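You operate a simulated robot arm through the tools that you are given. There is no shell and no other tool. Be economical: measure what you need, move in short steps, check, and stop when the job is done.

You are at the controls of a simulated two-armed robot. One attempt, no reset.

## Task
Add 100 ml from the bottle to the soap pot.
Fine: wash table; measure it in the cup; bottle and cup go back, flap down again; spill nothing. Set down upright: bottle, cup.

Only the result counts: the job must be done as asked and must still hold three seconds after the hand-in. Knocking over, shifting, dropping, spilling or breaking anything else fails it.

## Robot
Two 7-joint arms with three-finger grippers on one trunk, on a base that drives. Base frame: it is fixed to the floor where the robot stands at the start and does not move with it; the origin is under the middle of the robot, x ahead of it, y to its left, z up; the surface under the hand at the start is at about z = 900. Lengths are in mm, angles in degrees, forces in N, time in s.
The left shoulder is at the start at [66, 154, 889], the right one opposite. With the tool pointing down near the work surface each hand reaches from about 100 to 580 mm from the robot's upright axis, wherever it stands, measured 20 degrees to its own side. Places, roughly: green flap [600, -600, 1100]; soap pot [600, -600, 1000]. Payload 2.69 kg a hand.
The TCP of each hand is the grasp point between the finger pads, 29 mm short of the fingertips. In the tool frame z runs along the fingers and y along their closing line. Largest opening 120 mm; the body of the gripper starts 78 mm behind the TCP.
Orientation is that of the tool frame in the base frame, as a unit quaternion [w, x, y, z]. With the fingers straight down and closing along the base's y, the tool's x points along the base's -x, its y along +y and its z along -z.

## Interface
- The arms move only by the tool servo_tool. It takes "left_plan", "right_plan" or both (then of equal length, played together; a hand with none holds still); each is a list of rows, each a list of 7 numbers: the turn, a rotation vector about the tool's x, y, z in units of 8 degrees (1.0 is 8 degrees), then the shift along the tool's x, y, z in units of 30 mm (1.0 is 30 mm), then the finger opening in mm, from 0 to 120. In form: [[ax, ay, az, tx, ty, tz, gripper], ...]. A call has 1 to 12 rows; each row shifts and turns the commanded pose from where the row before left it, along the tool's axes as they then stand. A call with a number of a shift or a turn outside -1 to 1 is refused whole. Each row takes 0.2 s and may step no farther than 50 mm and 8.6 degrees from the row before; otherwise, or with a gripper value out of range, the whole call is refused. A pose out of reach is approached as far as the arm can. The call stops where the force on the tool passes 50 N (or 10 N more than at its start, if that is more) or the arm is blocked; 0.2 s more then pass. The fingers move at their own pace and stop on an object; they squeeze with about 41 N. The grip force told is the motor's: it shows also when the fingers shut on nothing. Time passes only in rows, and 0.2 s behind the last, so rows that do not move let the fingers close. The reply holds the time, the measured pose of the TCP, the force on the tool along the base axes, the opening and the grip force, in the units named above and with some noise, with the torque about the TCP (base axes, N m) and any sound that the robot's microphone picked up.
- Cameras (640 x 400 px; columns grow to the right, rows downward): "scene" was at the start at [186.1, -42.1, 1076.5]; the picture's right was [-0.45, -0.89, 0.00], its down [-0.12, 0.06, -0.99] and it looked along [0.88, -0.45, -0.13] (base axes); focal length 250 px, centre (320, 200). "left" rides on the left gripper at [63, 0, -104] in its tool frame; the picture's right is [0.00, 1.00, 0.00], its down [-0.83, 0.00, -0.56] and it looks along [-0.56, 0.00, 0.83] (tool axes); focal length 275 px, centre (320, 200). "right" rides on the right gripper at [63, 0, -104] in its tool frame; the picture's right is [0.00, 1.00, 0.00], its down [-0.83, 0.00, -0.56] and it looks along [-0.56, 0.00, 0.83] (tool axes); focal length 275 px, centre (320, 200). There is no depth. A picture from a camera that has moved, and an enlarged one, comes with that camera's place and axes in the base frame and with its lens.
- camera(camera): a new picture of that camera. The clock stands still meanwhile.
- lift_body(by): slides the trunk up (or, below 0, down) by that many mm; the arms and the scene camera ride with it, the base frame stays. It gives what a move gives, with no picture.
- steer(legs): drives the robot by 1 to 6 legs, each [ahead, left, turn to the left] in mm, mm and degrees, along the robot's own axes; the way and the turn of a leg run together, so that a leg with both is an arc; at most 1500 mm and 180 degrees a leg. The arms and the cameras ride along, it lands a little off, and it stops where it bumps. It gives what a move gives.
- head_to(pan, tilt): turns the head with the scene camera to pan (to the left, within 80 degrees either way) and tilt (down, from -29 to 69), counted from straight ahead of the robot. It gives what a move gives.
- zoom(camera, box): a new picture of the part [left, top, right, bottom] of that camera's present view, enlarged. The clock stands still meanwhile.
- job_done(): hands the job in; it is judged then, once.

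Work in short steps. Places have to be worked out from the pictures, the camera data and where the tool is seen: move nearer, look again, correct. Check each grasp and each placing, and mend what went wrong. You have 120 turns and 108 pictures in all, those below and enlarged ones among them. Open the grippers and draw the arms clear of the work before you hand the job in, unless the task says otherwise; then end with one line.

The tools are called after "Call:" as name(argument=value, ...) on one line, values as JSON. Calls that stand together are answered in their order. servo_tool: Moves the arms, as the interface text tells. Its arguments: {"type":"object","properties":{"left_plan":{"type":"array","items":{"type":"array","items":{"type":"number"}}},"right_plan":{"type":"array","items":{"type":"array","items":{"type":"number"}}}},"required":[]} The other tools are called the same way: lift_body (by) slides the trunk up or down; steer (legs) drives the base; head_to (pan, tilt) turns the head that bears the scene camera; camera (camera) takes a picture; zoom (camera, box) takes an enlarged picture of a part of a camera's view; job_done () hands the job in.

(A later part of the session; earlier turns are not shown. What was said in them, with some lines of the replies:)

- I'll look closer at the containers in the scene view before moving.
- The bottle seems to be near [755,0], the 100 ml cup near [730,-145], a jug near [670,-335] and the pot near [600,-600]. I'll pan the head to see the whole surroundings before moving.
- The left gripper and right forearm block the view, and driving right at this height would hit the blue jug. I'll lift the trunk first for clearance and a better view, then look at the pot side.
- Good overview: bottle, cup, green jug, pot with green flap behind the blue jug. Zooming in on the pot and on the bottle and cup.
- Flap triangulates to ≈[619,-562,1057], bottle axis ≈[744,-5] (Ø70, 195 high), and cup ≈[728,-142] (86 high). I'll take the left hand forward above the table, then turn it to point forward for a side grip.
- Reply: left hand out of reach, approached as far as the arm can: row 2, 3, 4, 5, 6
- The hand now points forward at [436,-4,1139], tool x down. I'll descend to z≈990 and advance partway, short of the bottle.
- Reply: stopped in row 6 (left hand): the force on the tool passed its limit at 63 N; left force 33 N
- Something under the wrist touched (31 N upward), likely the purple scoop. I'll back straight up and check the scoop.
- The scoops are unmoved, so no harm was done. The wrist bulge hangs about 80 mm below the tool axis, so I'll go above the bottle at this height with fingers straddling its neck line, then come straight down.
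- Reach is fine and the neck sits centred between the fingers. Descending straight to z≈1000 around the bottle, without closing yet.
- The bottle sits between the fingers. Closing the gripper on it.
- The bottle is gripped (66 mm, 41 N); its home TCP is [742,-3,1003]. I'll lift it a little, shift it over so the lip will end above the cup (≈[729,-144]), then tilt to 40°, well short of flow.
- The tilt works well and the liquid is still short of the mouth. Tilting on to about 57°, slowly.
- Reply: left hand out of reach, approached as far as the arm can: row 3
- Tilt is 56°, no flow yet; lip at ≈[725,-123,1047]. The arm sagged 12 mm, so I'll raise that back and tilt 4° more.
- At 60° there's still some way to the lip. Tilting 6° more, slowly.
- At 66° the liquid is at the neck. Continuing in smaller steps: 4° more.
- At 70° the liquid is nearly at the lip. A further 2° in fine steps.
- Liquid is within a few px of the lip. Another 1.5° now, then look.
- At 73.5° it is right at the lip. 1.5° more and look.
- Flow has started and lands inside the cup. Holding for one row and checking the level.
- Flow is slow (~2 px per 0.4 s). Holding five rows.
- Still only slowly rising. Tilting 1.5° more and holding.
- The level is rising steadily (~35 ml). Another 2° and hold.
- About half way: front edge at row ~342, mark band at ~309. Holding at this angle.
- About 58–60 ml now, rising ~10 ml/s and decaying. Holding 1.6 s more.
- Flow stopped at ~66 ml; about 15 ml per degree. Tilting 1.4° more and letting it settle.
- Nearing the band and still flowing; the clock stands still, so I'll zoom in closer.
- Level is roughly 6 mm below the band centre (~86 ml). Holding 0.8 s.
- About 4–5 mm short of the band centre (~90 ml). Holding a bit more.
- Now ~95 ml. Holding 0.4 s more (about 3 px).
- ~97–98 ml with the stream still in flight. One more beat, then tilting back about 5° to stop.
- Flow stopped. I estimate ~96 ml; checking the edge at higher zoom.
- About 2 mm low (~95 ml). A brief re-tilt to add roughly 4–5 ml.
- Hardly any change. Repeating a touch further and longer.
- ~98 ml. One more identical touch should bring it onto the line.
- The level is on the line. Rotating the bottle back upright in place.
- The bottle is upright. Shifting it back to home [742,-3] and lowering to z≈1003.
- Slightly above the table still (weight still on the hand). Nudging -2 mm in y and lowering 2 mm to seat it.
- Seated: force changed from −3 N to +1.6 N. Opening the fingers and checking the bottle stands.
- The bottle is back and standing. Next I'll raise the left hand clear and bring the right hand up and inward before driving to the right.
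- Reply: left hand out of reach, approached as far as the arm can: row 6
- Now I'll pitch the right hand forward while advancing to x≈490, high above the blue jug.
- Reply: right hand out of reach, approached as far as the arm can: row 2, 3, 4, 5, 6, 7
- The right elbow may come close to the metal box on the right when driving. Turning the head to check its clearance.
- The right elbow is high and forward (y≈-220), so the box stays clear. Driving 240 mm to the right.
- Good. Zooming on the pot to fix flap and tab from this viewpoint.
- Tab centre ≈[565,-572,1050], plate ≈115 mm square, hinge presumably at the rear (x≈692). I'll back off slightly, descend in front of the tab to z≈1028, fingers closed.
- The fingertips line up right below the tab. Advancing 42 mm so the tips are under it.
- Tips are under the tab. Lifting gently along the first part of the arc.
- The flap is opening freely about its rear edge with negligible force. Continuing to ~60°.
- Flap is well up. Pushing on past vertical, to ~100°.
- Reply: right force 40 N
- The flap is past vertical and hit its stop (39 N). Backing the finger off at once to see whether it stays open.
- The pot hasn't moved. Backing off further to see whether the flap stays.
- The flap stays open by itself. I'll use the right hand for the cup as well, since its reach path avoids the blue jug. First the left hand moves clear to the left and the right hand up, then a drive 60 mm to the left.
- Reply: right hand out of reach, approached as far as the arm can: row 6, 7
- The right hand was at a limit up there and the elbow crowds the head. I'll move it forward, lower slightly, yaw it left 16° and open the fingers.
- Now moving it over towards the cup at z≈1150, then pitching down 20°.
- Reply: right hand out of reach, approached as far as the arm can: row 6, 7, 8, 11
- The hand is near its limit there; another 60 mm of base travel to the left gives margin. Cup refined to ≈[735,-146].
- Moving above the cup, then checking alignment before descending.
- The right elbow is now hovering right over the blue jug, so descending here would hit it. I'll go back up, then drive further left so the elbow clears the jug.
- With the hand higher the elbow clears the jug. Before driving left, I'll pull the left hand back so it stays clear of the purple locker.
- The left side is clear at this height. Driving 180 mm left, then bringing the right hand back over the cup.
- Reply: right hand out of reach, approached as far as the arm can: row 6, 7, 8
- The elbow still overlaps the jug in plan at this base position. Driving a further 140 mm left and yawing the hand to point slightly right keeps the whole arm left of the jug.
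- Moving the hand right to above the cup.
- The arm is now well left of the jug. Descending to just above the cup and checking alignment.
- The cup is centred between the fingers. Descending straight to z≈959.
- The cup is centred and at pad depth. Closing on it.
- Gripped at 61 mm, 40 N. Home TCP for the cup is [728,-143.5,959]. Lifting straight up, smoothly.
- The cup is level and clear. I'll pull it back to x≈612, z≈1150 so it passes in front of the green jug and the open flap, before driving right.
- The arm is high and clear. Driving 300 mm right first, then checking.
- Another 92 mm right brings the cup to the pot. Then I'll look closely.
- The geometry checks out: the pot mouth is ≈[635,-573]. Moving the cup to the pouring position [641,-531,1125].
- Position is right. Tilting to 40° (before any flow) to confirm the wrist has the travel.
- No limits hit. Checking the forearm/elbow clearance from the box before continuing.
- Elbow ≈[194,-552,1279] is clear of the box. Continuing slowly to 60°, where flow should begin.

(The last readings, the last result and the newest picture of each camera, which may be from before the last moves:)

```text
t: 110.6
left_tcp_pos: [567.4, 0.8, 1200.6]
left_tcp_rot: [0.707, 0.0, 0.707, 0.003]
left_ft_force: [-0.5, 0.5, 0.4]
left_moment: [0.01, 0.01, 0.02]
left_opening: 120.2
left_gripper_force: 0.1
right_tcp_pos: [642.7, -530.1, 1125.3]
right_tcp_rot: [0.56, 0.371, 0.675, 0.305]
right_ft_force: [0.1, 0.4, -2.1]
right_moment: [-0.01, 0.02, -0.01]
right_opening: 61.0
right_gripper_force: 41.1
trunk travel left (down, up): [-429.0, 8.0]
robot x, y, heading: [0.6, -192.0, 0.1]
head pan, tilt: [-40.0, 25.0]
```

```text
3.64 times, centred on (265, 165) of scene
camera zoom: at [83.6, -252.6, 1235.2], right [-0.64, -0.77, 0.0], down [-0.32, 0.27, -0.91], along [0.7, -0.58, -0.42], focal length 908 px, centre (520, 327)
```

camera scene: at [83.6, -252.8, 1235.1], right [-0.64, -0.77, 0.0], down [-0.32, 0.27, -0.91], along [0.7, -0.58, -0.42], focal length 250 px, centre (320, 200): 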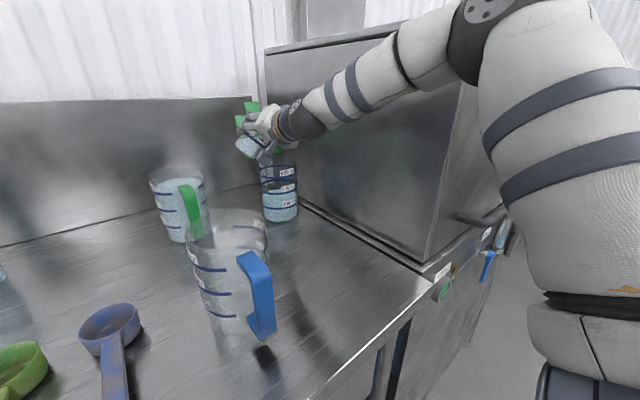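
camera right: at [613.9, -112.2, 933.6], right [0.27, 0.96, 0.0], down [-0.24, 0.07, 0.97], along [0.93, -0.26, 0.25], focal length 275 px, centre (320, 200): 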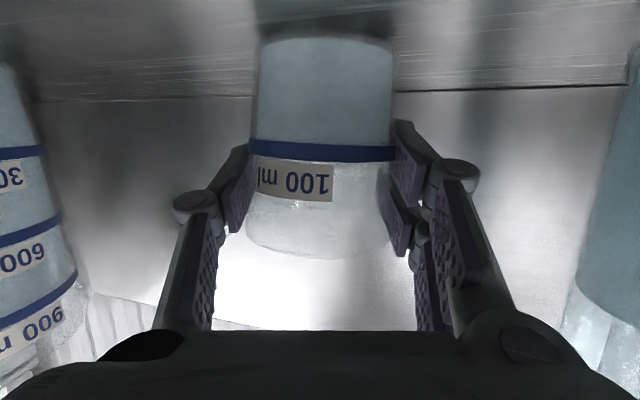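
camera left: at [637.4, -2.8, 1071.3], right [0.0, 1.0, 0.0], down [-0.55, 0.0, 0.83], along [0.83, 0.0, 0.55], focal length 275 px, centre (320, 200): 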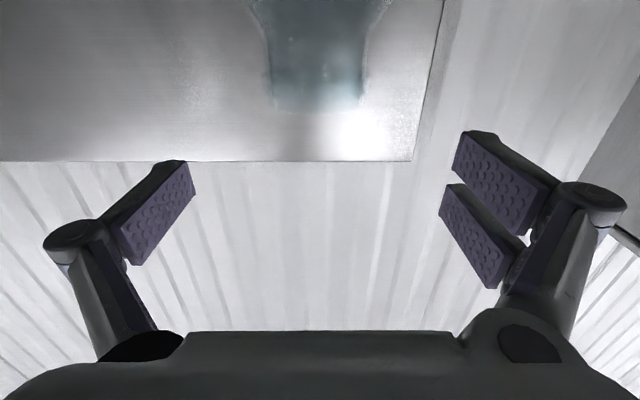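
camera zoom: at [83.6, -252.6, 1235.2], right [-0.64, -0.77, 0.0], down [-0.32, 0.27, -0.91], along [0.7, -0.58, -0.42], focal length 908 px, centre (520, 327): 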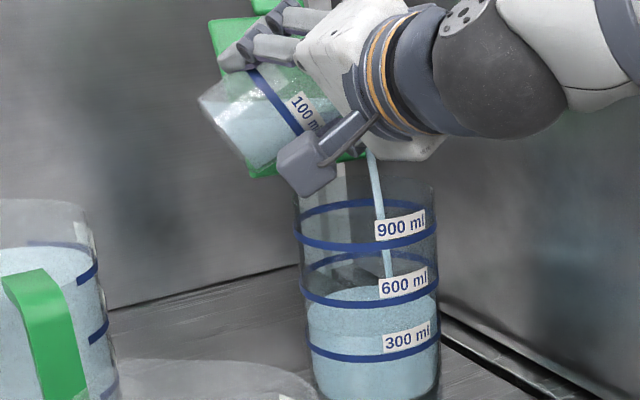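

The stream is falling well inside the pot. Continuing the tilt slowly.

Call:
servo_tool(right_plan=[[0, 0, 0, 0, 0, 0, 55], [-0.06, 0, 0.177, 0, 0, 0, 55], [-0.06, 0, 0.177, 0, 0, 0, 55], [-0.06, 0, 0.177, 0, 0, 0, 55], [-0.06, 0, 0.177, 0, 0, 0, 55], [-0.06, 0, 0.177, 0, 0, 0, 55], [-0.06, 0, 0.177, 0, 0, 0, 55], [-0.06, 0, 0.177, 0, 0, 0, 55], [-0.06, 0, 0.177, 0, 0, 0, 55], [-0.06, 0, 0.177, 0, 0, 0, 55], [-0.06, 0, 0.177, 0, 0, 0, 55]])

Call:
zoom(camera="scene", box=[210, 110, 320, 220])

```text
t: 113.0
left_tcp_pos: [567.0, 0.5, 1201.4]
left_tcp_rot: [0.707, 0.0, 0.707, 0.003]
left_ft_force: [-0.4, 0.0, -0.3]
left_moment: [-0.02, 0.01, 0.01]
left_opening: 119.9
left_gripper_force: 0.1
right_tcp_pos: [640.3, -529.2, 1125.0]
right_tcp_rot: [0.533, 0.428, 0.611, 0.399]
right_ft_force: [-0.4, 0.2, -0.8]
right_moment: [-0.01, 0.03, 0.0]
right_opening: 60.9
right_gripper_force: 41.0
trunk travel left (down, up): [-429.0, 8.0]
robot x, y, heading: [-0.2, -193.6, -0.1]
head pan, tilt: [-40.0, 25.0]
```

```text
3.64 times, centred on (265, 165) of scene
camera zoom: at [83.6, -252.6, 1235.2], right [-0.64, -0.77, 0.0], down [-0.32, 0.27, -0.91], along [0.7, -0.58, -0.42], focal length 908 px, centre (520, 327)
```

zoom: 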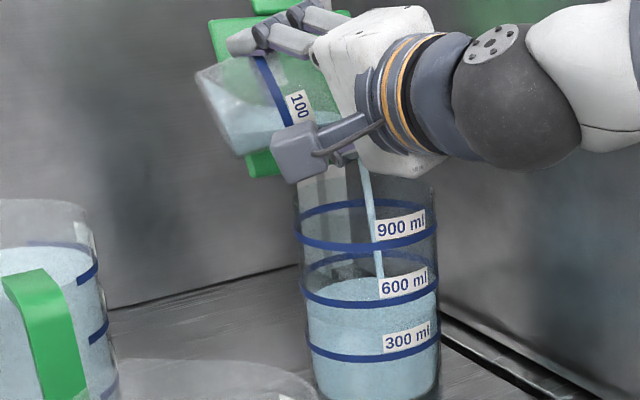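

Still landing inside. Continuing to ~92°.

Call:
servo_tool(right_plan=[[-0.06, 0, 0.177, 0, 0, 0, 55], [-0.06, 0, 0.177, 0, 0, 0, 55], [-0.06, 0, 0.177, 0, 0, 0, 55], [-0.06, 0, 0.177, 0, 0, 0, 55], [-0.06, 0, 0.177, 0, 0, 0, 55], [-0.06, 0, 0.177, 0, 0, 0, 55], [-0.06, 0, 0.177, 0, 0, 0, 55], [-0.06, 0, 0.177, 0, 0, 0, 55], [-0.06, 0, 0.177, 0, 0, 0, 55], [-0.06, 0, 0.177, 0, 0, 0, 55], [-0.06, 0, 0.177, 0, 0, 0, 55], [0, 0, 0, 0, 0, 0, 55]])

Call:
zoom(camera="scene", box=[210, 110, 320, 220])

```text
t: 115.6
left_tcp_pos: [566.1, 1.4, 1199.8]
left_tcp_rot: [0.707, -0.001, 0.707, 0.002]
left_ft_force: [-0.7, -0.5, -0.2]
left_moment: [0.01, 0.0, -0.02]
left_opening: 119.8
left_gripper_force: 0.0
right_tcp_pos: [640.1, -529.4, 1126.6]
right_tcp_rot: [0.493, 0.482, 0.528, 0.496]
right_ft_force: [-0.1, -0.8, 0.0]
right_moment: [0.01, 0.05, -0.02]
right_opening: 61.1
right_gripper_force: 41.1
trunk travel left (down, up): [-429.0, 8.0]
robot x, y, heading: [-5.4, -196.5, 0.1]
head pan, tilt: [-40.0, 25.0]
```

```text
3.64 times, centred on (265, 165) of scene
camera zoom: at [83.5, -252.5, 1235.2], right [-0.64, -0.77, 0.0], down [-0.32, 0.27, -0.91], along [0.7, -0.58, -0.42], focal length 908 px, centre (520, 327)
```

zoom: 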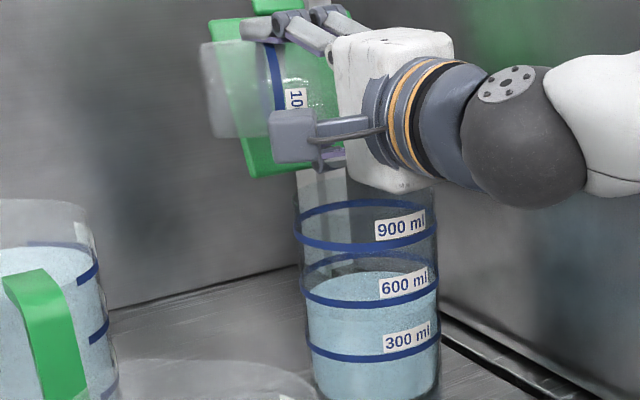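

Nearly empty. Tilting on to ~112° with a small shift to keep the lip over the pot, then letting it drain.

Call:
servo_tool(right_plan=[[-0.09, 0, 0.265, -0.06, 0, 0, 55], [-0.09, 0, 0.265, -0.06, 0, 0, 55], [-0.09, 0, 0.265, -0.06, 0, 0, 55], [-0.09, 0, 0.265, -0.06, 0, 0, 55], [-0.09, 0, 0.265, -0.06, 0, 0, 55], [-0.09, 0, 0.265, -0.06, 0, 0, 55], [-0.09, 0, 0.265, -0.06, 0, 0, 55], [-0.09, 0, 0.265, -0.06, 0, 0, 55], [0, 0, 0, 0, 0, 0, 55], [0, 0, 0, 0, 0, 0, 55], [0, 0, 0, 0, 0, 0, 55], [0, 0, 0, 0, 0, 0, 55]])

Call:
zoom(camera="scene", box=[210, 110, 320, 220])

```text
t: 118.2
left_tcp_pos: [565.3, 0.4, 1199.8]
left_tcp_rot: [0.707, 0.0, 0.707, 0.003]
left_ft_force: [-0.6, 0.3, -0.5]
left_moment: [-0.02, 0.01, 0.02]
left_opening: 119.9
left_gripper_force: 0.1
right_tcp_pos: [641.3, -544.6, 1124.2]
right_tcp_rot: [0.439, 0.528, 0.427, 0.589]
right_ft_force: [-0.6, 0.8, -1.5]
right_moment: [0.0, 0.01, 0.02]
right_opening: 61.0
right_gripper_force: 41.3
trunk travel left (down, up): [-429.0, 8.0]
robot x, y, heading: [-4.8, -196.1, 0.3]
head pan, tilt: [-40.0, 25.0]
```

```text
3.64 times, centred on (265, 165) of scene
camera zoom: at [83.5, -252.5, 1235.2], right [-0.64, -0.77, 0.0], down [-0.32, 0.27, -0.91], along [0.7, -0.58, -0.42], focal length 908 px, centre (520, 327)
```

zoom: 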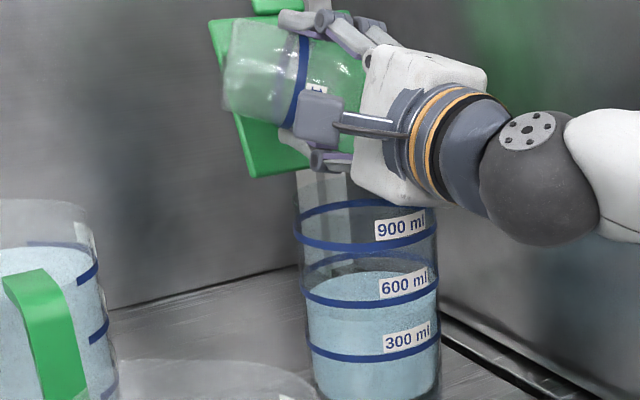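

The cup is drained; the pot has risen. Rotating the cup back upright over the pot.

Call:
servo_tool(right_plan=[[0.3, 0, -0.88, 0, 0, 0, 55], [0.3, 0, -0.88, 0, 0, 0, 55], [0.3, 0, -0.88, 0, 0, 0, 55], [0.3, 0, -0.88, 0, 0, 0, 55], [0.3, 0, -0.88, 0, 0, 0, 55], [0.3, 0, -0.88, 0, 0, 0, 55], [0.3, 0, -0.88, 0, 0, 0, 55], [0.3, 0, -0.88, 0, 0, 0, 55], [0.3, 0, -0.88, 0, 0, 0, 55], [0.3, 0, -0.88, 0, 0, 0, 55], [0.3, 0, -0.88, 0, 0, 0, 55], [0.3, 0, -0.88, 0, 0, 0, 55]])

Call:
servo_tool(right_plan=[[0.3, 0, -0.88, 0, 0, 0, 55], [0.25, 0, -0.76, 0, 0, 0, 55], [0, 0, 0, 0, 0, 0, 55]])

```text
t: 120.8
left_tcp_pos: [566.4, 0.9, 1199.1]
left_tcp_rot: [0.707, -0.001, 0.707, 0.002]
left_ft_force: [-0.2, 0.2, -0.4]
left_moment: [-0.02, -0.01, -0.01]
left_opening: 120.2
left_gripper_force: 0.1
right_tcp_pos: [641.5, -543.6, 1124.6]
right_tcp_rot: [0.583, 0.192, 0.789, 0.031]
right_ft_force: [0.4, 0.0, -0.3]
right_moment: [0.01, 0.0, -0.03]
right_opening: 61.2
right_gripper_force: 41.5
trunk travel left (down, up): [-429.0, 8.0]
robot x, y, heading: [-0.2, -191.0, 0.0]
head pan, tilt: [-40.0, 25.0]
```

```text
t: 121.6
left_tcp_pos: [565.3, 1.3, 1200.5]
left_tcp_rot: [0.707, -0.001, 0.707, 0.004]
left_ft_force: [0.1, -0.4, -0.3]
left_moment: [-0.01, -0.02, -0.02]
left_opening: 120.1
left_gripper_force: 0.1
right_tcp_pos: [642.0, -544.3, 1123.1]
right_tcp_rot: [0.575, 0.124, 0.806, -0.066]
right_ft_force: [0.4, 0.2, -1.4]
right_moment: [-0.01, -0.01, 0.03]
right_opening: 61.1
right_gripper_force: 41.0
trunk travel left (down, up): [-429.0, 8.0]
robot x, y, heading: [-1.7, -196.3, 0.3]
head pan, tilt: [-40.0, 25.0]
```

Two degrees short of level; correcting that while moving up and back, then driving home to the cup's place.

Call:
servo_tool(right_plan=[[0.086, 0, -0.25, -0.14, -0.07, -0.29, 55], [0, 0, 0, -0.14, -0.07, -0.29, 55], [0, 0, 0, -0.14, -0.07, -0.29, 55], [0, 0, 0, -0.14, -0.07, -0.29, 55]])

Call:
steer(legs=[[0, 196, 0], [0, 196, 0]])

Call:
head_to(pan=-25, tilt=25)

Call:
camera(camera="scene")

```text
t: 122.6
left_tcp_pos: [565.5, 0.0, 1199.3]
left_tcp_rot: [0.707, 0.0, 0.707, 0.003]
left_ft_force: [0.7, 1.0, 0.1]
left_moment: [0.01, -0.01, 0.01]
left_opening: 119.5
left_gripper_force: 0.0
right_tcp_pos: [610.6, -545.0, 1150.6]
right_tcp_rot: [0.574, 0.113, 0.807, -0.081]
right_ft_force: [-0.3, 0.6, -1.0]
right_moment: [-0.04, 0.01, -0.01]
right_opening: 61.2
right_gripper_force: 40.7
trunk travel left (down, up): [-429.0, 8.0]
robot x, y, heading: [-0.5, -196.2, -0.1]
head pan, tilt: [-40.0, 25.0]
```

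```text
t: 126.5
left_tcp_pos: [565.9, 387.8, 1199.8]
left_tcp_rot: [0.707, -0.001, 0.707, 0.004]
left_ft_force: [0.1, -0.8, 0.8]
left_moment: [-0.01, -0.06, 0.01]
left_opening: 119.9
left_gripper_force: 0.0
right_tcp_pos: [611.4, -157.8, 1151.2]
right_tcp_rot: [0.574, 0.113, 0.807, -0.081]
right_ft_force: [0.9, 0.4, -0.4]
right_moment: [0.02, 0.01, 0.0]
right_opening: 60.9
right_gripper_force: 40.6
trunk travel left (down, up): [-429.0, 8.0]
robot x, y, heading: [-1.5, 189.5, 0.1]
head pan, tilt: [-40.0, 25.0]
```

```text
t: 127.2
left_tcp_pos: [565.2, 386.9, 1200.4]
left_tcp_rot: [0.707, 0.0, 0.707, 0.003]
left_ft_force: [-0.2, -0.5, 0.0]
left_moment: [0.0, 0.01, -0.01]
left_opening: 119.7
left_gripper_force: 0.1
right_tcp_pos: [610.3, -158.0, 1151.9]
right_tcp_rot: [0.573, 0.113, 0.807, -0.081]
right_ft_force: [-0.1, 0.1, 0.1]
right_moment: [-0.02, 0.01, 0.01]
right_opening: 61.0
right_gripper_force: 40.9
trunk travel left (down, up): [-429.0, 8.0]
robot x, y, heading: [-3.0, 191.0, 0.0]
head pan, tilt: [-25.0, 25.0]
```

```text
21 pictures are left
camera scene: at [95.7, 154.6, 1235.2], right [-0.42, -0.91, 0.0], down [-0.38, 0.18, -0.91], along [0.82, -0.38, -0.42], focal length 250 px, centre (320, 200)
```

scene: 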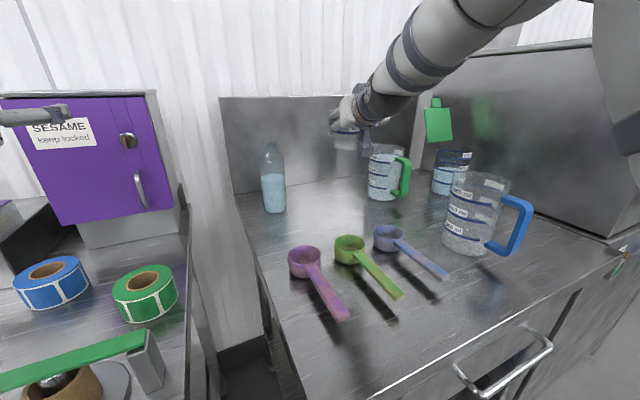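

All is in order. Moving the empty cup out over its place and lowering partway.

Call:
servo_tool(right_plan=[[0, 0, 0, -0.065, 0.214, 0.493, 55], [0, 0, 0, -0.065, 0.214, 0.493, 55], [0, 0, 0, -0.065, 0.214, 0.493, 55], [0, 0, 0, -0.065, 0.214, 0.493, 55], [0, 0, 0, -0.065, 0.214, 0.493, 55], [0, 0, 0, -0.065, 0.214, 0.493, 55], [0, 0, 0, -0.065, 0.214, 0.493, 55]])

Call:
servo_tool(right_plan=[[0, 0, 0, 0.567, 0, 0.23, 55], [0, 0, 0, 0.567, 0, 0.23, 55], [0, 0, 0, 0.567, 0, 0.23, 55], [0, 0, 0, 0.567, 0, 0.23, 55], [0, 0, 0, 0.567, 0, 0.23, 55], [0, 0, 0, 0.567, 0, 0.23, 55]])

Call:
camera(camera="scene")

```text
t: 128.8
left_tcp_pos: [565.5, 385.2, 1199.6]
left_tcp_rot: [0.707, 0.0, 0.707, 0.003]
left_ft_force: [0.7, 0.3, 0.0]
left_moment: [0.02, -0.02, 0.02]
left_opening: 119.9
left_gripper_force: 0.2
right_tcp_pos: [723.8, -144.8, 1129.4]
right_tcp_rot: [0.573, 0.113, 0.808, -0.081]
right_ft_force: [0.0, -0.4, -0.3]
right_moment: [0.0, 0.06, 0.02]
right_opening: 61.1
right_gripper_force: 40.8
trunk travel left (down, up): [-429.0, 8.0]
robot x, y, heading: [0.3, 192.6, 0.1]
head pan, tilt: [-25.0, 25.0]
```

```text
t: 130.2
left_tcp_pos: [565.7, 387.6, 1198.7]
left_tcp_rot: [0.707, 0.001, 0.707, 0.002]
left_ft_force: [-1.0, 1.1, -0.4]
left_moment: [0.0, -0.05, 0.02]
left_opening: 120.0
left_gripper_force: 0.1
right_tcp_pos: [728.0, -145.7, 1019.8]
right_tcp_rot: [0.573, 0.112, 0.808, -0.08]
right_ft_force: [-0.2, 0.8, -0.1]
right_moment: [0.01, 0.0, 0.0]
right_opening: 61.0
right_gripper_force: 41.2
trunk travel left (down, up): [-429.0, 8.0]
robot x, y, heading: [-1.9, 191.6, 0.0]
head pan, tilt: [-25.0, 25.0]
```

```text
20 pictures are left
camera scene: at [96.1, 154.6, 1235.1], right [-0.42, -0.91, 0.0], down [-0.38, 0.18, -0.91], along [0.82, -0.38, -0.42], focal length 250 px, centre (320, 200)
```

scene: 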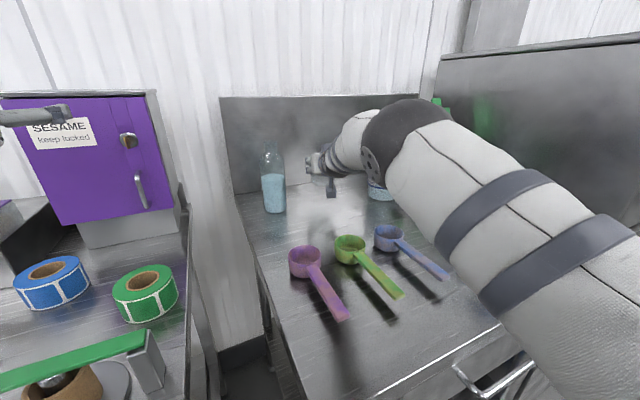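

Elbow is at ≈[337,-100,1170], clear of everything. Lowering the cup the rest of the way, slowing at the end.

Call:
servo_tool(right_plan=[[0, 0, 0, 0.55, 0.03, 0.185, 55], [0, 0, 0, 0.55, 0.03, 0.185, 55], [0, 0, 0, 0.45, 0, 0.15, 55], [0, 0, 0, 0.25, 0, 0.084, 55], [0, 0, 0, 0.09, 0, 0.03, 55], [0, 0, 0, 0, 0, 0, 55]])

```text
t: 131.6
left_tcp_pos: [565.6, 386.8, 1201.1]
left_tcp_rot: [0.707, 0.001, 0.707, 0.002]
left_ft_force: [0.3, -0.5, 0.2]
left_moment: [-0.02, 0.02, 0.03]
left_opening: 119.9
left_gripper_force: 0.1
right_tcp_pos: [727.3, -143.3, 960.0]
right_tcp_rot: [0.573, 0.112, 0.808, -0.08]
right_ft_force: [-0.5, 0.3, -1.1]
right_moment: [-0.01, 0.03, 0.02]
right_opening: 60.8
right_gripper_force: 40.9
trunk travel left (down, up): [-429.0, 8.0]
robot x, y, heading: [-4.7, 193.1, -0.0]
head pan, tilt: [-25.0, 25.0]
```

Just above home height. Easing down 2 mm more to seat it.

Call:
servo_tool(right_plan=[[0, 0, 0, 0.03, 0, 0.01, 55], [0, 0, 0, 0.03, 0, 0.01, 55], [0, 0, 0, 0, 0, 0, 55]])

Call:
camera(camera="right")

```text
t: 132.4
left_tcp_pos: [564.2, 388.1, 1199.9]
left_tcp_rot: [0.707, -0.001, 0.707, 0.002]
left_ft_force: [-0.7, 0.1, 0.5]
left_moment: [0.01, 0.01, -0.01]
left_opening: 120.3
left_gripper_force: 0.1
right_tcp_pos: [726.9, -141.4, 959.1]
right_tcp_rot: [0.575, 0.112, 0.807, -0.08]
right_ft_force: [1.5, -1.8, 5.5]
right_moment: [-0.21, -0.06, 0.03]
right_opening: 60.9
right_gripper_force: 41.4
trunk travel left (down, up): [-429.0, 8.0]
robot x, y, heading: [-2.8, 195.0, 0.1]
head pan, tilt: [-25.0, 25.0]
```

```text
19 pictures are left
camera right: at [611.4, -110.6, 934.1], right [0.27, 0.96, 0.0], down [-0.24, 0.07, 0.97], along [0.93, -0.26, 0.25], focal length 275 px, centre (320, 200)
```

right: 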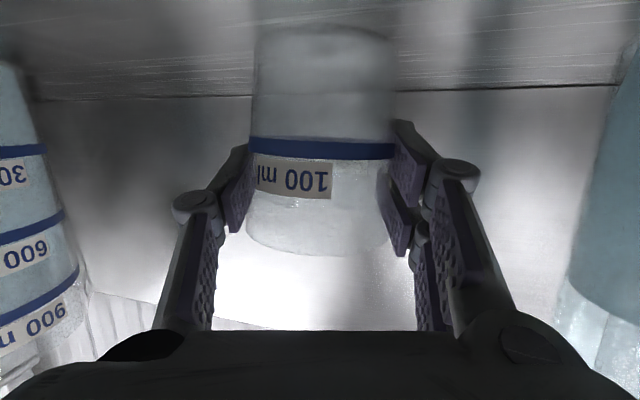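

Seated (5.5 N on the table) and empty. Opening, then rising straight up.

Call:
servo_tool(right_plan=[[0, 0, 0, -0.02, 0, 0, 70], [0, 0, 0, 0, 0, 0, 95], [0, 0, 0, 0, 0, 0, 120], [0, 0, 0, 0, 0, 0, 120]])

Call:
servo_tool(right_plan=[[0, 0, 0, -0.4, 0, -0.14, 120], [0, 0, 0, -0.6, 0, -0.21, 120], [0, 0, 0, -0.6, 0, -0.21, 120], [0, 0, 0, -0.6, 0, -0.21, 120], [0, 0, 0, -0.6, 0, -0.21, 120], [0, 0, 0, -0.6, 0, -0.21, 120], [0, 0, 0, -0.6, 0, -0.21, 120], [0, 0, 0, -0.6, 0, -0.3, 120], [0, 0, 0, -0.6, 0, -0.4, 100], [0, 0, 0, -0.5, 0, -0.6, 60], [0, 0, 0, -0.2, 0, -0.8, 20], [0, 0, 0, 0, 0, -0.8, 0]])

Call:
camera(camera="scene")

```text
t: 133.4
left_tcp_pos: [564.9, 387.5, 1199.1]
left_tcp_rot: [0.707, 0.0, 0.707, 0.003]
left_ft_force: [0.1, 0.0, -0.5]
left_moment: [0.01, -0.01, -0.01]
left_opening: 120.0
left_gripper_force: 0.1
right_tcp_pos: [726.5, -142.7, 958.5]
right_tcp_rot: [0.574, 0.112, 0.807, -0.08]
right_ft_force: [-0.1, -0.6, 0.4]
right_moment: [0.02, 0.01, 0.01]
right_opening: 120.0
right_gripper_force: 0.0
trunk travel left (down, up): [-429.0, 8.0]
robot x, y, heading: [-0.7, 194.9, 0.3]
head pan, tilt: [-25.0, 25.0]
```

```text
t: 136.0
left_tcp_pos: [564.1, 387.8, 1201.5]
left_tcp_rot: [0.707, 0.0, 0.707, 0.002]
left_ft_force: [0.3, 0.3, -0.3]
left_moment: [0.0, 0.01, 0.03]
left_opening: 120.0
left_gripper_force: 0.1
right_tcp_pos: [665.7, -126.2, 1167.9]
right_tcp_rot: [0.574, 0.112, 0.807, -0.08]
right_ft_force: [0.0, 0.8, 0.1]
right_moment: [0.0, 0.02, 0.0]
right_opening: 0.3
right_gripper_force: 28.5
trunk travel left (down, up): [-429.0, 8.0]
robot x, y, heading: [1.5, 192.5, 0.4]
head pan, tilt: [-25.0, 25.0]
```

```text
18 pictures are left
camera scene: at [95.1, 154.9, 1235.3], right [-0.42, -0.91, 0.0], down [-0.38, 0.18, -0.91], along [0.82, -0.38, -0.42], focal length 250 px, centre (320, 200)
```

scene: 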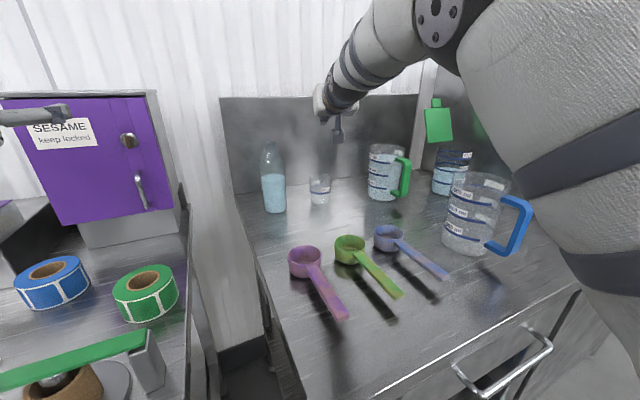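

The cup and bottle are in place. To close the flap I need more forward reach, so I'll look down to see how much room there is between base and cabinet.

Call:
head_to(pan=-20, tilt=69)

Call:
camera(camera="scene")

```text
t: 137.2
left_tcp_pos: [565.8, 388.1, 1198.8]
left_tcp_rot: [0.707, -0.001, 0.707, 0.003]
left_ft_force: [0.4, -0.3, -0.2]
left_moment: [0.01, -0.05, 0.03]
left_opening: 120.0
left_gripper_force: 0.0
right_tcp_pos: [666.1, -128.4, 1163.7]
right_tcp_rot: [0.572, 0.115, 0.808, -0.081]
right_ft_force: [-0.6, 0.1, -0.6]
right_moment: [0.01, -0.01, 0.0]
right_opening: 0.0
right_gripper_force: 28.7
trunk travel left (down, up): [-429.0, 8.0]
robot x, y, heading: [0.4, 192.8, 0.2]
head pan, tilt: [-20.0, 68.8]
```

```text
17 pictures are left
camera scene: at [80.0, 166.7, 1191.7], right [-0.37, -0.93, 0.0], down [-0.76, 0.3, -0.58], along [0.54, -0.21, -0.81], focal length 250 px, centre (320, 200)
```

scene: 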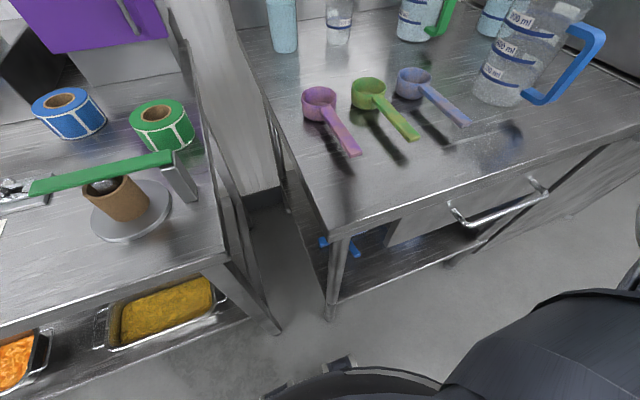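

The base front is ≈110 mm and the table edge/handle ≈190–208 mm, so a 60 mm forward move is safe. First I'll draw the right hand back and up so it passes clear of the open flap.

Call:
servo_tool(right_plan=[[0, 0, 0, -0.106, -0.13, -0.51, 0], [0, 0, 0, -0.106, -0.13, -0.51, 0], [0, 0, 0, -0.106, -0.13, -0.51, 0], [0, 0, 0, -0.106, -0.13, -0.51, 0], [0, 0, 0, -0.106, -0.13, -0.51, 0]])

Call:
steer(legs=[[0, -200, 0], [0, -200, 0]])

Call:
head_to(pan=-40, tilt=22)

Call:
camera(camera="scene")

```text
t: 138.3
left_tcp_pos: [565.4, 386.8, 1201.9]
left_tcp_rot: [0.708, 0.001, 0.706, 0.001]
left_ft_force: [0.3, -0.7, 0.0]
left_moment: [-0.01, 0.0, 0.02]
left_opening: 120.0
left_gripper_force: 0.1
right_tcp_pos: [595.3, -126.1, 1211.2]
right_tcp_rot: [0.574, 0.112, 0.807, -0.08]
right_ft_force: [0.3, -0.1, 0.4]
right_moment: [-0.02, 0.0, 0.02]
right_opening: 0.2
right_gripper_force: 28.5
trunk travel left (down, up): [-429.0, 8.0]
robot x, y, heading: [-4.7, 191.6, 0.1]
head pan, tilt: [-20.0, 68.8]
```

```text
t: 142.2
left_tcp_pos: [565.8, -8.9, 1199.6]
left_tcp_rot: [0.707, -0.002, 0.707, 0.004]
left_ft_force: [-0.2, -0.2, 0.5]
left_moment: [0.01, -0.01, 0.0]
left_opening: 120.0
left_gripper_force: 0.1
right_tcp_pos: [599.4, -520.8, 1209.5]
right_tcp_rot: [0.574, 0.111, 0.808, -0.079]
right_ft_force: [0.3, 0.4, 0.7]
right_moment: [-0.01, 0.02, 0.01]
right_opening: 0.0
right_gripper_force: 28.0
trunk travel left (down, up): [-429.0, 8.0]
robot x, y, heading: [1.2, -206.1, 0.1]
head pan, tilt: [-20.0, 68.8]
```

```text
t: 143.4
left_tcp_pos: [567.6, -9.0, 1199.8]
left_tcp_rot: [0.707, -0.001, 0.707, 0.004]
left_ft_force: [0.3, 0.4, -0.4]
left_moment: [0.0, 0.02, -0.02]
left_opening: 120.0
left_gripper_force: 0.1
right_tcp_pos: [598.9, -522.0, 1208.8]
right_tcp_rot: [0.574, 0.111, 0.808, -0.08]
right_ft_force: [0.4, 0.4, -0.1]
right_moment: [-0.02, 0.01, 0.0]
right_opening: 0.0
right_gripper_force: 29.0
trunk travel left (down, up): [-429.0, 8.0]
robot x, y, heading: [-1.3, -203.3, 0.2]
head pan, tilt: [-40.0, 22.0]
```

```text
16 pictures are left
camera scene: at [85.4, -262.9, 1239.8], right [-0.64, -0.77, 0.0], down [-0.29, 0.24, -0.93], along [0.71, -0.59, -0.38], focal length 250 px, centre (320, 200)
```

scene: 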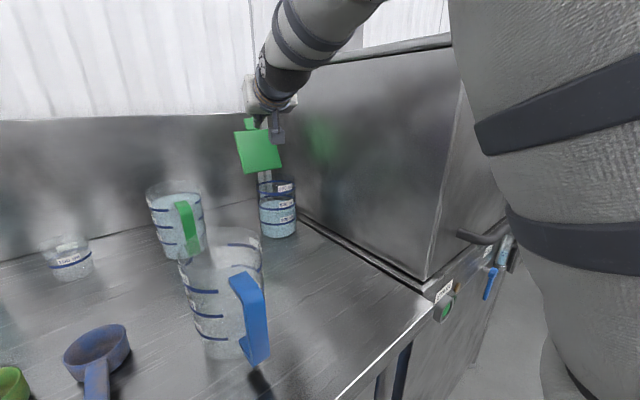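

Zooming on the open flap to measure its top and tab.

Call:
zoom(camera="scene", box=[210, 90, 320, 200])

```text
3.64 times, centred on (265, 145) of scene
camera zoom: at [85.4, -262.9, 1239.8], right [-0.64, -0.77, 0.0], down [-0.29, 0.24, -0.93], along [0.71, -0.59, -0.38], focal length 908 px, centre (520, 400)
```

zoom: 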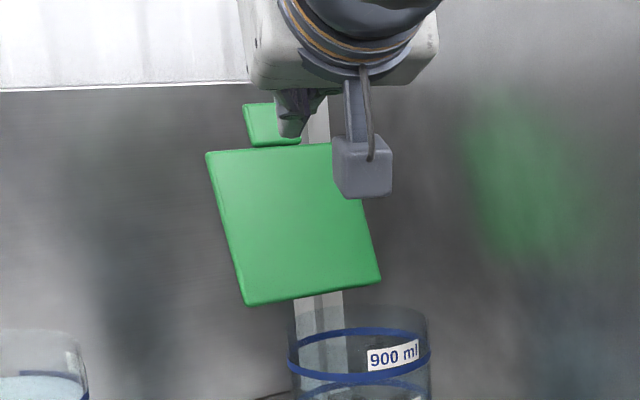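

Flap leans back ~20° past vertical: hinge ≈[693,…,1058], left edge y≈-518. I'll drive 65 mm forward and yaw the hand to -45°, so a fingertip can hook behind the plate's left edge.

Call:
steer(legs=[[65, 0, 0]])

Call:
servo_tool(right_plan=[[0, 0, 0, 0, 0.7, 0, 0], [0, 0, 0, 0, 0.7, 0, 0], [0.684, 0, 0.236, 0, 0, 0, 0], [0.684, 0, 0.236, 0, 0, 0, 0], [0.684, 0, 0.236, 0, 0, 0, 0], [0.684, 0, 0.236, 0, 0, 0, 0], [0.684, 0, 0.236, 0, 0, 0, 0]])

Call:
camera(camera="scene")

```text
t: 144.4
left_tcp_pos: [630.2, -8.2, 1200.3]
left_tcp_rot: [0.707, -0.002, 0.707, 0.005]
left_ft_force: [1.3, -0.1, -0.7]
left_moment: [0.0, -0.04, 0.0]
left_opening: 120.0
left_gripper_force: 0.0
right_tcp_pos: [662.0, -521.7, 1209.6]
right_tcp_rot: [0.572, 0.112, 0.808, -0.079]
right_ft_force: [0.4, 0.3, 0.1]
right_moment: [0.01, 0.0, -0.02]
right_opening: 0.1
right_gripper_force: 28.5
trunk travel left (down, up): [-429.0, 8.0]
robot x, y, heading: [62.1, -206.6, 0.4]
head pan, tilt: [-40.0, 22.0]
```

```text
t: 146.0
left_tcp_pos: [628.7, -7.1, 1200.1]
left_tcp_rot: [0.707, -0.001, 0.707, 0.003]
left_ft_force: [0.1, 0.0, 0.6]
left_moment: [0.0, 0.01, -0.04]
left_opening: 120.0
left_gripper_force: 0.1
right_tcp_pos: [671.6, -480.5, 1209.3]
right_tcp_rot: [0.536, 0.31, 0.753, -0.221]
right_ft_force: [-0.2, 0.6, -0.6]
right_moment: [0.02, 0.04, 0.01]
right_opening: 0.0
right_gripper_force: 28.9
trunk travel left (down, up): [-429.0, 8.0]
robot x, y, heading: [62.5, -206.0, 0.3]
head pan, tilt: [-40.0, 22.0]
```

```text
14 pictures are left
camera scene: at [148.3, -262.5, 1240.0], right [-0.64, -0.77, 0.0], down [-0.29, 0.24, -0.93], along [0.71, -0.59, -0.37], focal length 250 px, centre (320, 200)
```

scene: 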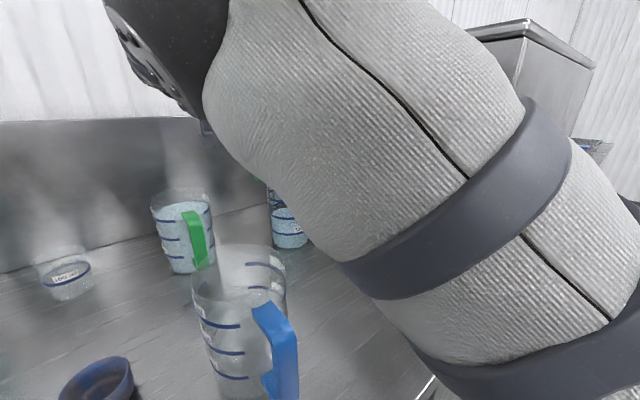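

Elbow blocks the view but is high. Moving the hand to the left of the plate's rear side using the known geometry, then checking with the wrist camera.

Call:
servo_tool(right_plan=[[0, 0, 0, 0.287, 0.272, 0.338, 0], [0, 0, 0, 0.287, 0.272, 0.338, 0], [0, 0, 0, 0.287, 0.272, 0.338, 0], [0, 0, 0, 0.287, 0.272, 0.338, 0], [0, 0, 0, 0.287, 0.272, 0.338, 0], [0, 0, 0, 0.287, 0.272, 0.338, 0]])

Call:
camera(camera="right")

Call:
camera(camera="scene")

```text
t: 147.4
left_tcp_pos: [629.3, -7.3, 1200.4]
left_tcp_rot: [0.707, -0.002, 0.707, 0.004]
left_ft_force: [-0.1, 0.3, 1.0]
left_moment: [0.0, 0.01, 0.0]
left_opening: 120.1
left_gripper_force: 0.1
right_tcp_pos: [736.2, -474.5, 1140.2]
right_tcp_rot: [0.536, 0.31, 0.753, -0.222]
right_ft_force: [0.4, 0.3, 0.7]
right_moment: [0.03, 0.0, -0.05]
right_opening: 0.0
right_gripper_force: 28.3
trunk travel left (down, up): [-429.0, 8.0]
robot x, y, heading: [63.7, -202.7, 0.2]
head pan, tilt: [-40.0, 22.0]
```

```text
13 pictures are left
camera right: at [650.6, -391.6, 1114.5], right [0.7, 0.71, -0.01], down [-0.17, 0.18, 0.97], along [0.69, -0.68, 0.25], focal length 275 px, centre (320, 200)
```

right: 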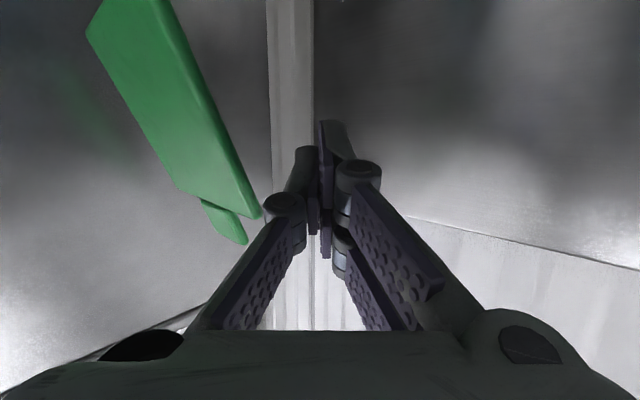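

```text
12 pictures are left
camera scene: at [148.5, -262.8, 1239.9], right [-0.64, -0.77, 0.0], down [-0.29, 0.24, -0.93], along [0.71, -0.59, -0.38], focal length 250 px, centre (320, 200)
```

scene: 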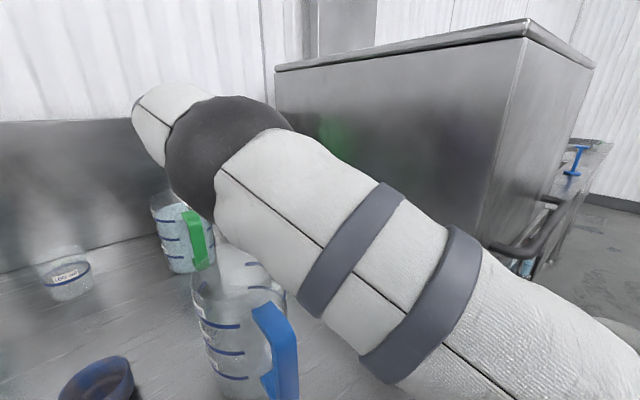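

The wrist view confirms the plate's top-left corner at ≈[733,-518,1161] and the fingertips left of and behind it. Sliding the tip 38 mm in behind the plate edge.

Call:
servo_tool(right_plan=[[0, 0, 0, -0.08, -0.195, 0.24, 0], [0, 0, 0, -0.08, -0.195, 0.24, 0], [0, 0, 0, -0.08, -0.195, 0.24, 0], [0, 0, 0, -0.08, -0.195, 0.24, 0]])

Call:
camera(camera="right")

```text
t: 148.4
left_tcp_pos: [628.7, -8.2, 1200.3]
left_tcp_rot: [0.707, -0.001, 0.707, 0.003]
left_ft_force: [0.0, -0.4, -0.4]
left_moment: [0.01, -0.01, 0.02]
left_opening: 120.0
left_gripper_force: 0.0
right_tcp_pos: [741.6, -513.2, 1140.4]
right_tcp_rot: [0.536, 0.309, 0.754, -0.22]
right_ft_force: [-0.3, 3.0, 0.1]
right_moment: [-0.07, -0.03, -0.11]
right_opening: 0.0
right_gripper_force: 28.4
trunk travel left (down, up): [-429.0, 8.0]
robot x, y, heading: [62.9, -201.4, 0.3]
head pan, tilt: [-40.0, 22.0]
```

```text
11 pictures are left
camera right: at [655.4, -429.3, 1115.4], right [0.7, 0.71, -0.01], down [-0.18, 0.18, 0.97], along [0.69, -0.68, 0.25], focal length 275 px, centre (320, 200)
```

right: 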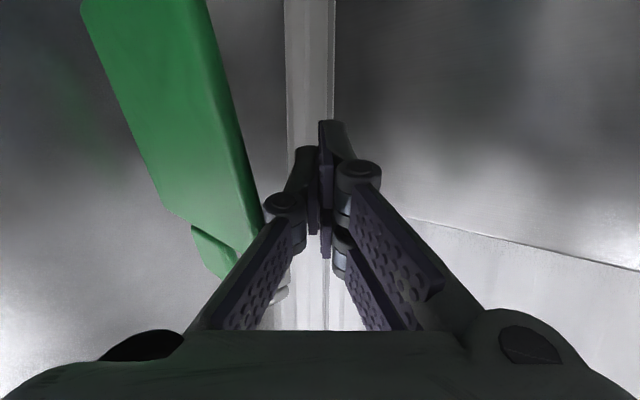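

A light 3 N touch at the plate's edge. Now pulling toward -x in small steps, easing off sideways.

Call:
servo_tool(right_plan=[[0, 0, 0, 0.05, -0.1, -0.17, 0], [0, 0, 0, 0.05, -0.12, -0.155, 0], [0, 0, 0, 0.05, -0.12, -0.155, 0], [0, 0, 0, 0.05, -0.12, -0.155, 0]])

Call:
camera(camera="right")

```text
t: 149.4
left_tcp_pos: [628.2, -7.4, 1200.3]
left_tcp_rot: [0.707, -0.001, 0.707, 0.004]
left_ft_force: [-0.1, 0.4, 0.2]
left_moment: [0.03, 0.0, 0.02]
left_opening: 119.8
left_gripper_force: 0.0
right_tcp_pos: [716.8, -512.3, 1141.4]
right_tcp_rot: [0.535, 0.312, 0.753, -0.222]
right_ft_force: [-0.4, -1.1, 0.0]
right_moment: [-0.02, 0.02, -0.01]
right_opening: 0.0
right_gripper_force: 28.2
trunk travel left (down, up): [-429.0, 8.0]
robot x, y, heading: [61.5, -203.9, 0.3]
head pan, tilt: [-40.0, 22.0]
```

```text
10 pictures are left
camera right: at [630.9, -428.8, 1115.1], right [0.71, 0.71, 0.0], down [-0.17, 0.18, 0.97], along [0.69, -0.68, 0.25], focal length 275 px, centre (320, 200)
```

right: 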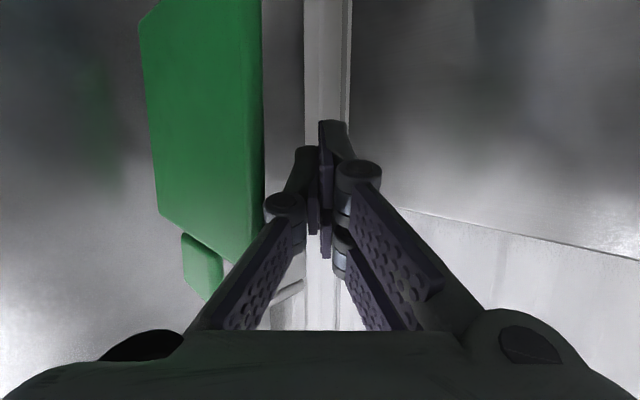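

The flap is coming forward, now about vertical, with almost no force. Continuing to pull.

Call:
servo_tool(right_plan=[[0, 0, 0, 0.05, -0.14, -0.14, 0], [0, 0, 0, 0.05, -0.14, -0.14, 0], [0, 0, 0, 0.05, -0.14, -0.14, 0], [0, 0, 0, 0.05, -0.14, -0.14, 0], [0, 0, 0, 0.05, -0.14, -0.14, 0]])

Call:
camera(camera="right")

```text
t: 150.6
left_tcp_pos: [628.3, -7.9, 1200.2]
left_tcp_rot: [0.707, -0.001, 0.707, 0.003]
left_ft_force: [0.5, 0.6, -0.6]
left_moment: [0.04, 0.04, -0.01]
left_opening: 119.9
left_gripper_force: 0.1
right_tcp_pos: [686.5, -507.6, 1141.8]
right_tcp_rot: [0.535, 0.31, 0.754, -0.221]
right_ft_force: [1.0, 0.1, -0.4]
right_moment: [0.02, -0.01, -0.02]
right_opening: 0.1
right_gripper_force: 28.8
trunk travel left (down, up): [-429.0, 8.0]
robot x, y, heading: [66.2, -202.3, 0.4]
head pan, tilt: [-40.0, 22.0]
```

```text
9 pictures are left
camera right: at [600.3, -425.1, 1116.2], right [0.7, 0.71, -0.01], down [-0.18, 0.18, 0.97], along [0.69, -0.68, 0.25], focal length 275 px, centre (320, 200)
```

right: 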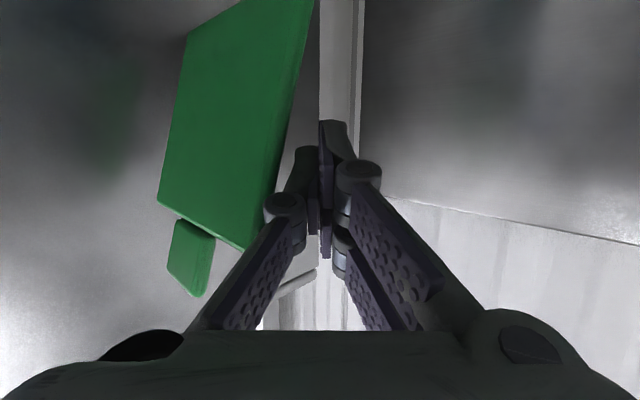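

The flap holds wherever it is pushed (now ~68°), so I can lower it under control. Following the arc down to ~30°.

Call:
servo_tool(right_plan=[[0, 0, 0, 0.128, -0.198, -0.066, 0], [0, 0, 0, 0.128, -0.198, -0.066, 0], [0, 0, 0, 0.128, -0.198, -0.066, 0], [0, 0, 0, 0.128, -0.198, -0.066, 0], [0, 0, 0, 0.128, -0.198, -0.066, 0], [0, 0, 0, 0.155, -0.127, -0.018, 0], [0, 0, 0, 0.155, -0.127, -0.018, 0], [0, 0, 0, 0.155, -0.127, -0.018, 0], [0, 0, 0, 0.155, -0.127, -0.018, 0]])

Call:
camera(camera="right")

```text
t: 152.6
left_tcp_pos: [629.8, -7.8, 1200.1]
left_tcp_rot: [0.707, 0.0, 0.707, 0.003]
left_ft_force: [0.2, 0.1, 0.1]
left_moment: [-0.02, 0.0, 0.03]
left_opening: 120.1
left_gripper_force: 0.1
right_tcp_pos: [638.3, -523.6, 1109.5]
right_tcp_rot: [0.536, 0.31, 0.754, -0.221]
right_ft_force: [-0.4, 0.0, -0.3]
right_moment: [0.0, 0.0, 0.02]
right_opening: 0.1
right_gripper_force: 28.9
trunk travel left (down, up): [-429.0, 8.0]
robot x, y, heading: [65.6, -202.0, 0.2]
head pan, tilt: [-40.0, 22.0]
```

```text
8 pictures are left
camera right: at [552.7, -439.8, 1083.4], right [0.7, 0.71, -0.01], down [-0.18, 0.18, 0.97], along [0.69, -0.68, 0.25], focal length 275 px, centre (320, 200)
```

right: 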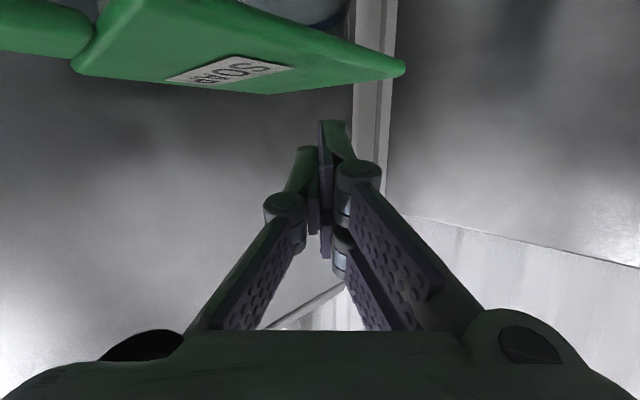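

The flap seems to have come down. Withdrawing the hand up and away, then checking.

Call:
servo_tool(right_plan=[[0, 0, 0, -0.3, 0.1, -0.3, 0], [0, 0, 0, -0.3, 0.1, -0.5, 0], [0, 0, 0, -0.3, 0.1, -0.5, 0], [0, 0, 0, -0.3, 0.1, -0.5, 0], [0, 0, 0, -0.3, 0.1, -0.5, 0], [0, 0, 0, -0.3, 0.1, -0.5, 0]])

Call:
camera(camera="scene")

```text
t: 154.0
left_tcp_pos: [629.2, -6.9, 1198.8]
left_tcp_rot: [0.706, -0.002, 0.708, 0.005]
left_ft_force: [0.2, -0.3, 0.0]
left_moment: [0.03, 0.02, -0.02]
left_opening: 120.0
left_gripper_force: 0.1
right_tcp_pos: [608.0, -469.0, 1178.6]
right_tcp_rot: [0.527, 0.312, 0.759, -0.222]
right_ft_force: [0.0, 0.1, 0.9]
right_moment: [0.02, -0.01, 0.01]
right_opening: 0.0
right_gripper_force: 28.9
trunk travel left (down, up): [-429.0, 8.0]
robot x, y, heading: [64.7, -200.5, 0.5]
head pan, tilt: [-40.0, 22.0]
```

```text
7 pictures are left
camera scene: at [144.6, -267.5, 1253.6], right [-0.69, -0.72, 0.0], down [-0.17, 0.16, -0.97], along [0.7, -0.67, -0.23], focal length 250 px, centre (320, 200)
```

scene: 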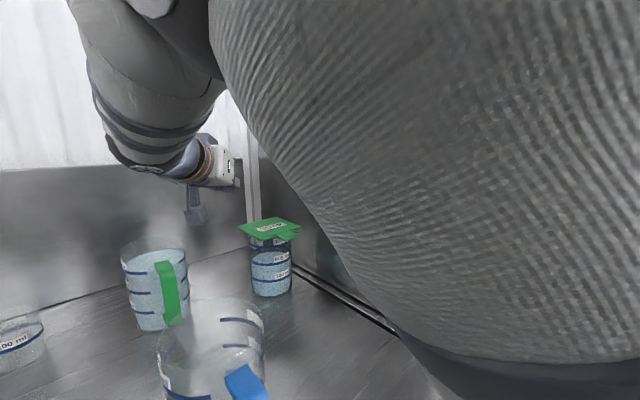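

Flap looks closed. Zooming in to confirm it lies flat and the pot hasn't moved.

Call:
zoom(camera="scene", box=[220, 200, 320, 310])

```text
3.64 times, centred on (270, 255) of scene
camera zoom: at [144.6, -267.5, 1253.6], right [-0.69, -0.72, 0.0], down [-0.17, 0.16, -0.97], along [0.7, -0.67, -0.23], focal length 908 px, centre (502, 0)
```

zoom: 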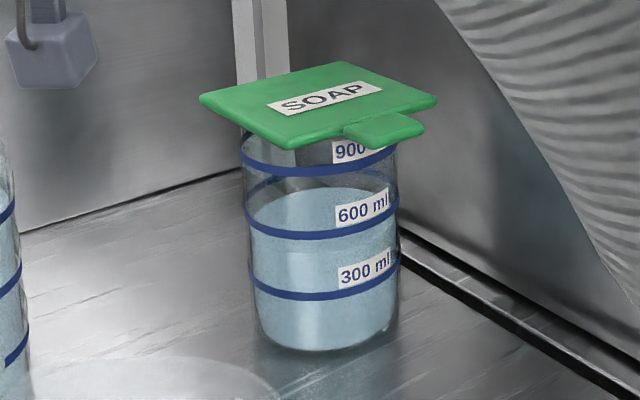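

The flap is flat down and the pot is in place. Backing the robot off so both arms are clear, then a final look.

Call:
steer(legs=[[-250, 0, 0]])

Call:
head_to(pan=-10, tilt=20)

Call:
camera(camera="scene")

```text
t: 155.8
left_tcp_pos: [380.3, -9.6, 1200.2]
left_tcp_rot: [0.707, 0.0, 0.707, 0.002]
left_ft_force: [-0.6, -0.3, 0.4]
left_moment: [0.03, -0.01, -0.01]
left_opening: 120.0
left_gripper_force: 0.0
right_tcp_pos: [356.7, -471.1, 1182.5]
right_tcp_rot: [0.53, 0.312, 0.757, -0.221]
right_ft_force: [0.4, 0.1, 0.0]
right_moment: [-0.01, 0.01, 0.02]
right_opening: 0.2
right_gripper_force: 27.9
trunk travel left (down, up): [-429.0, 8.0]
robot x, y, heading: [-186.3, -205.7, -0.1]
head pan, tilt: [-40.0, 22.0]
```

```text
t: 156.7
left_tcp_pos: [381.1, -9.6, 1200.2]
left_tcp_rot: [0.707, 0.0, 0.707, 0.002]
left_ft_force: [0.0, 0.5, 0.6]
left_moment: [-0.04, 0.0, -0.02]
left_opening: 120.1
left_gripper_force: 0.0
right_tcp_pos: [358.8, -470.3, 1178.4]
right_tcp_rot: [0.526, 0.312, 0.759, -0.223]
right_ft_force: [0.5, 0.1, 0.1]
right_moment: [0.01, -0.04, -0.01]
right_opening: 0.0
right_gripper_force: 28.3
trunk travel left (down, up): [-429.0, 8.0]
robot x, y, heading: [-186.8, -201.4, 0.2]
head pan, tilt: [-10.0, 20.0]
```

```text
5 pictures are left
camera scene: at [-91.4, -249.9, 1254.6], right [-0.49, -0.87, 0.0], down [-0.2, 0.11, -0.97], along [0.85, -0.48, -0.23], focal length 250 px, centre (320, 200)
```

scene: 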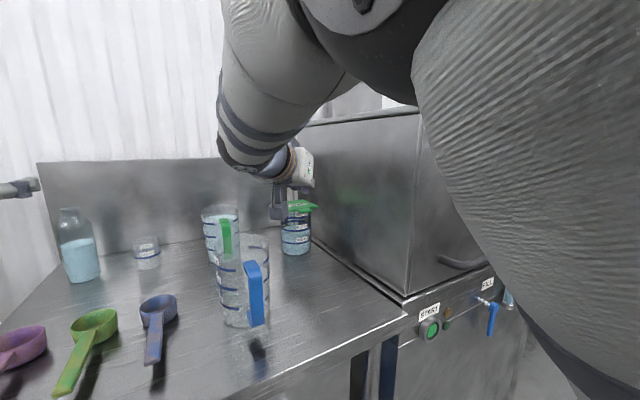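

Bottle and cup stand upright in their places, the flap is down and all else is unmoved. I'll open the right gripper and hand in.

Call:
servo_tool(right_plan=[[0, 0, 0, 0, 0, 0, 60], [0, 0, 0, 0, 0, 0, 120], [0, 0, 0, 0, 0, 0, 120]])

Call:
job_done()

```text
t: 157.5
left_tcp_pos: [380.5, -10.9, 1201.0]
left_tcp_rot: [0.707, -0.001, 0.707, 0.003]
left_ft_force: [-0.8, 0.1, 0.4]
left_moment: [0.01, 0.02, 0.01]
left_opening: 119.9
left_gripper_force: 0.1
right_tcp_pos: [357.5, -470.7, 1178.3]
right_tcp_rot: [0.526, 0.312, 0.759, -0.223]
right_ft_force: [-0.5, -0.8, 0.7]
right_moment: [0.02, 0.0, 0.02]
right_opening: 120.1
right_gripper_force: 0.0
trunk travel left (down, up): [-429.0, 8.0]
robot x, y, heading: [-189.6, -205.2, 0.1]
head pan, tilt: [-10.0, 20.0]
```

```text
The job is handed in.
```

I measured about 100 ml from the bottle to the cup's line and poured it into the soap pot; bottle and cup are back upright in their places, the flap is down, and I saw no spills.
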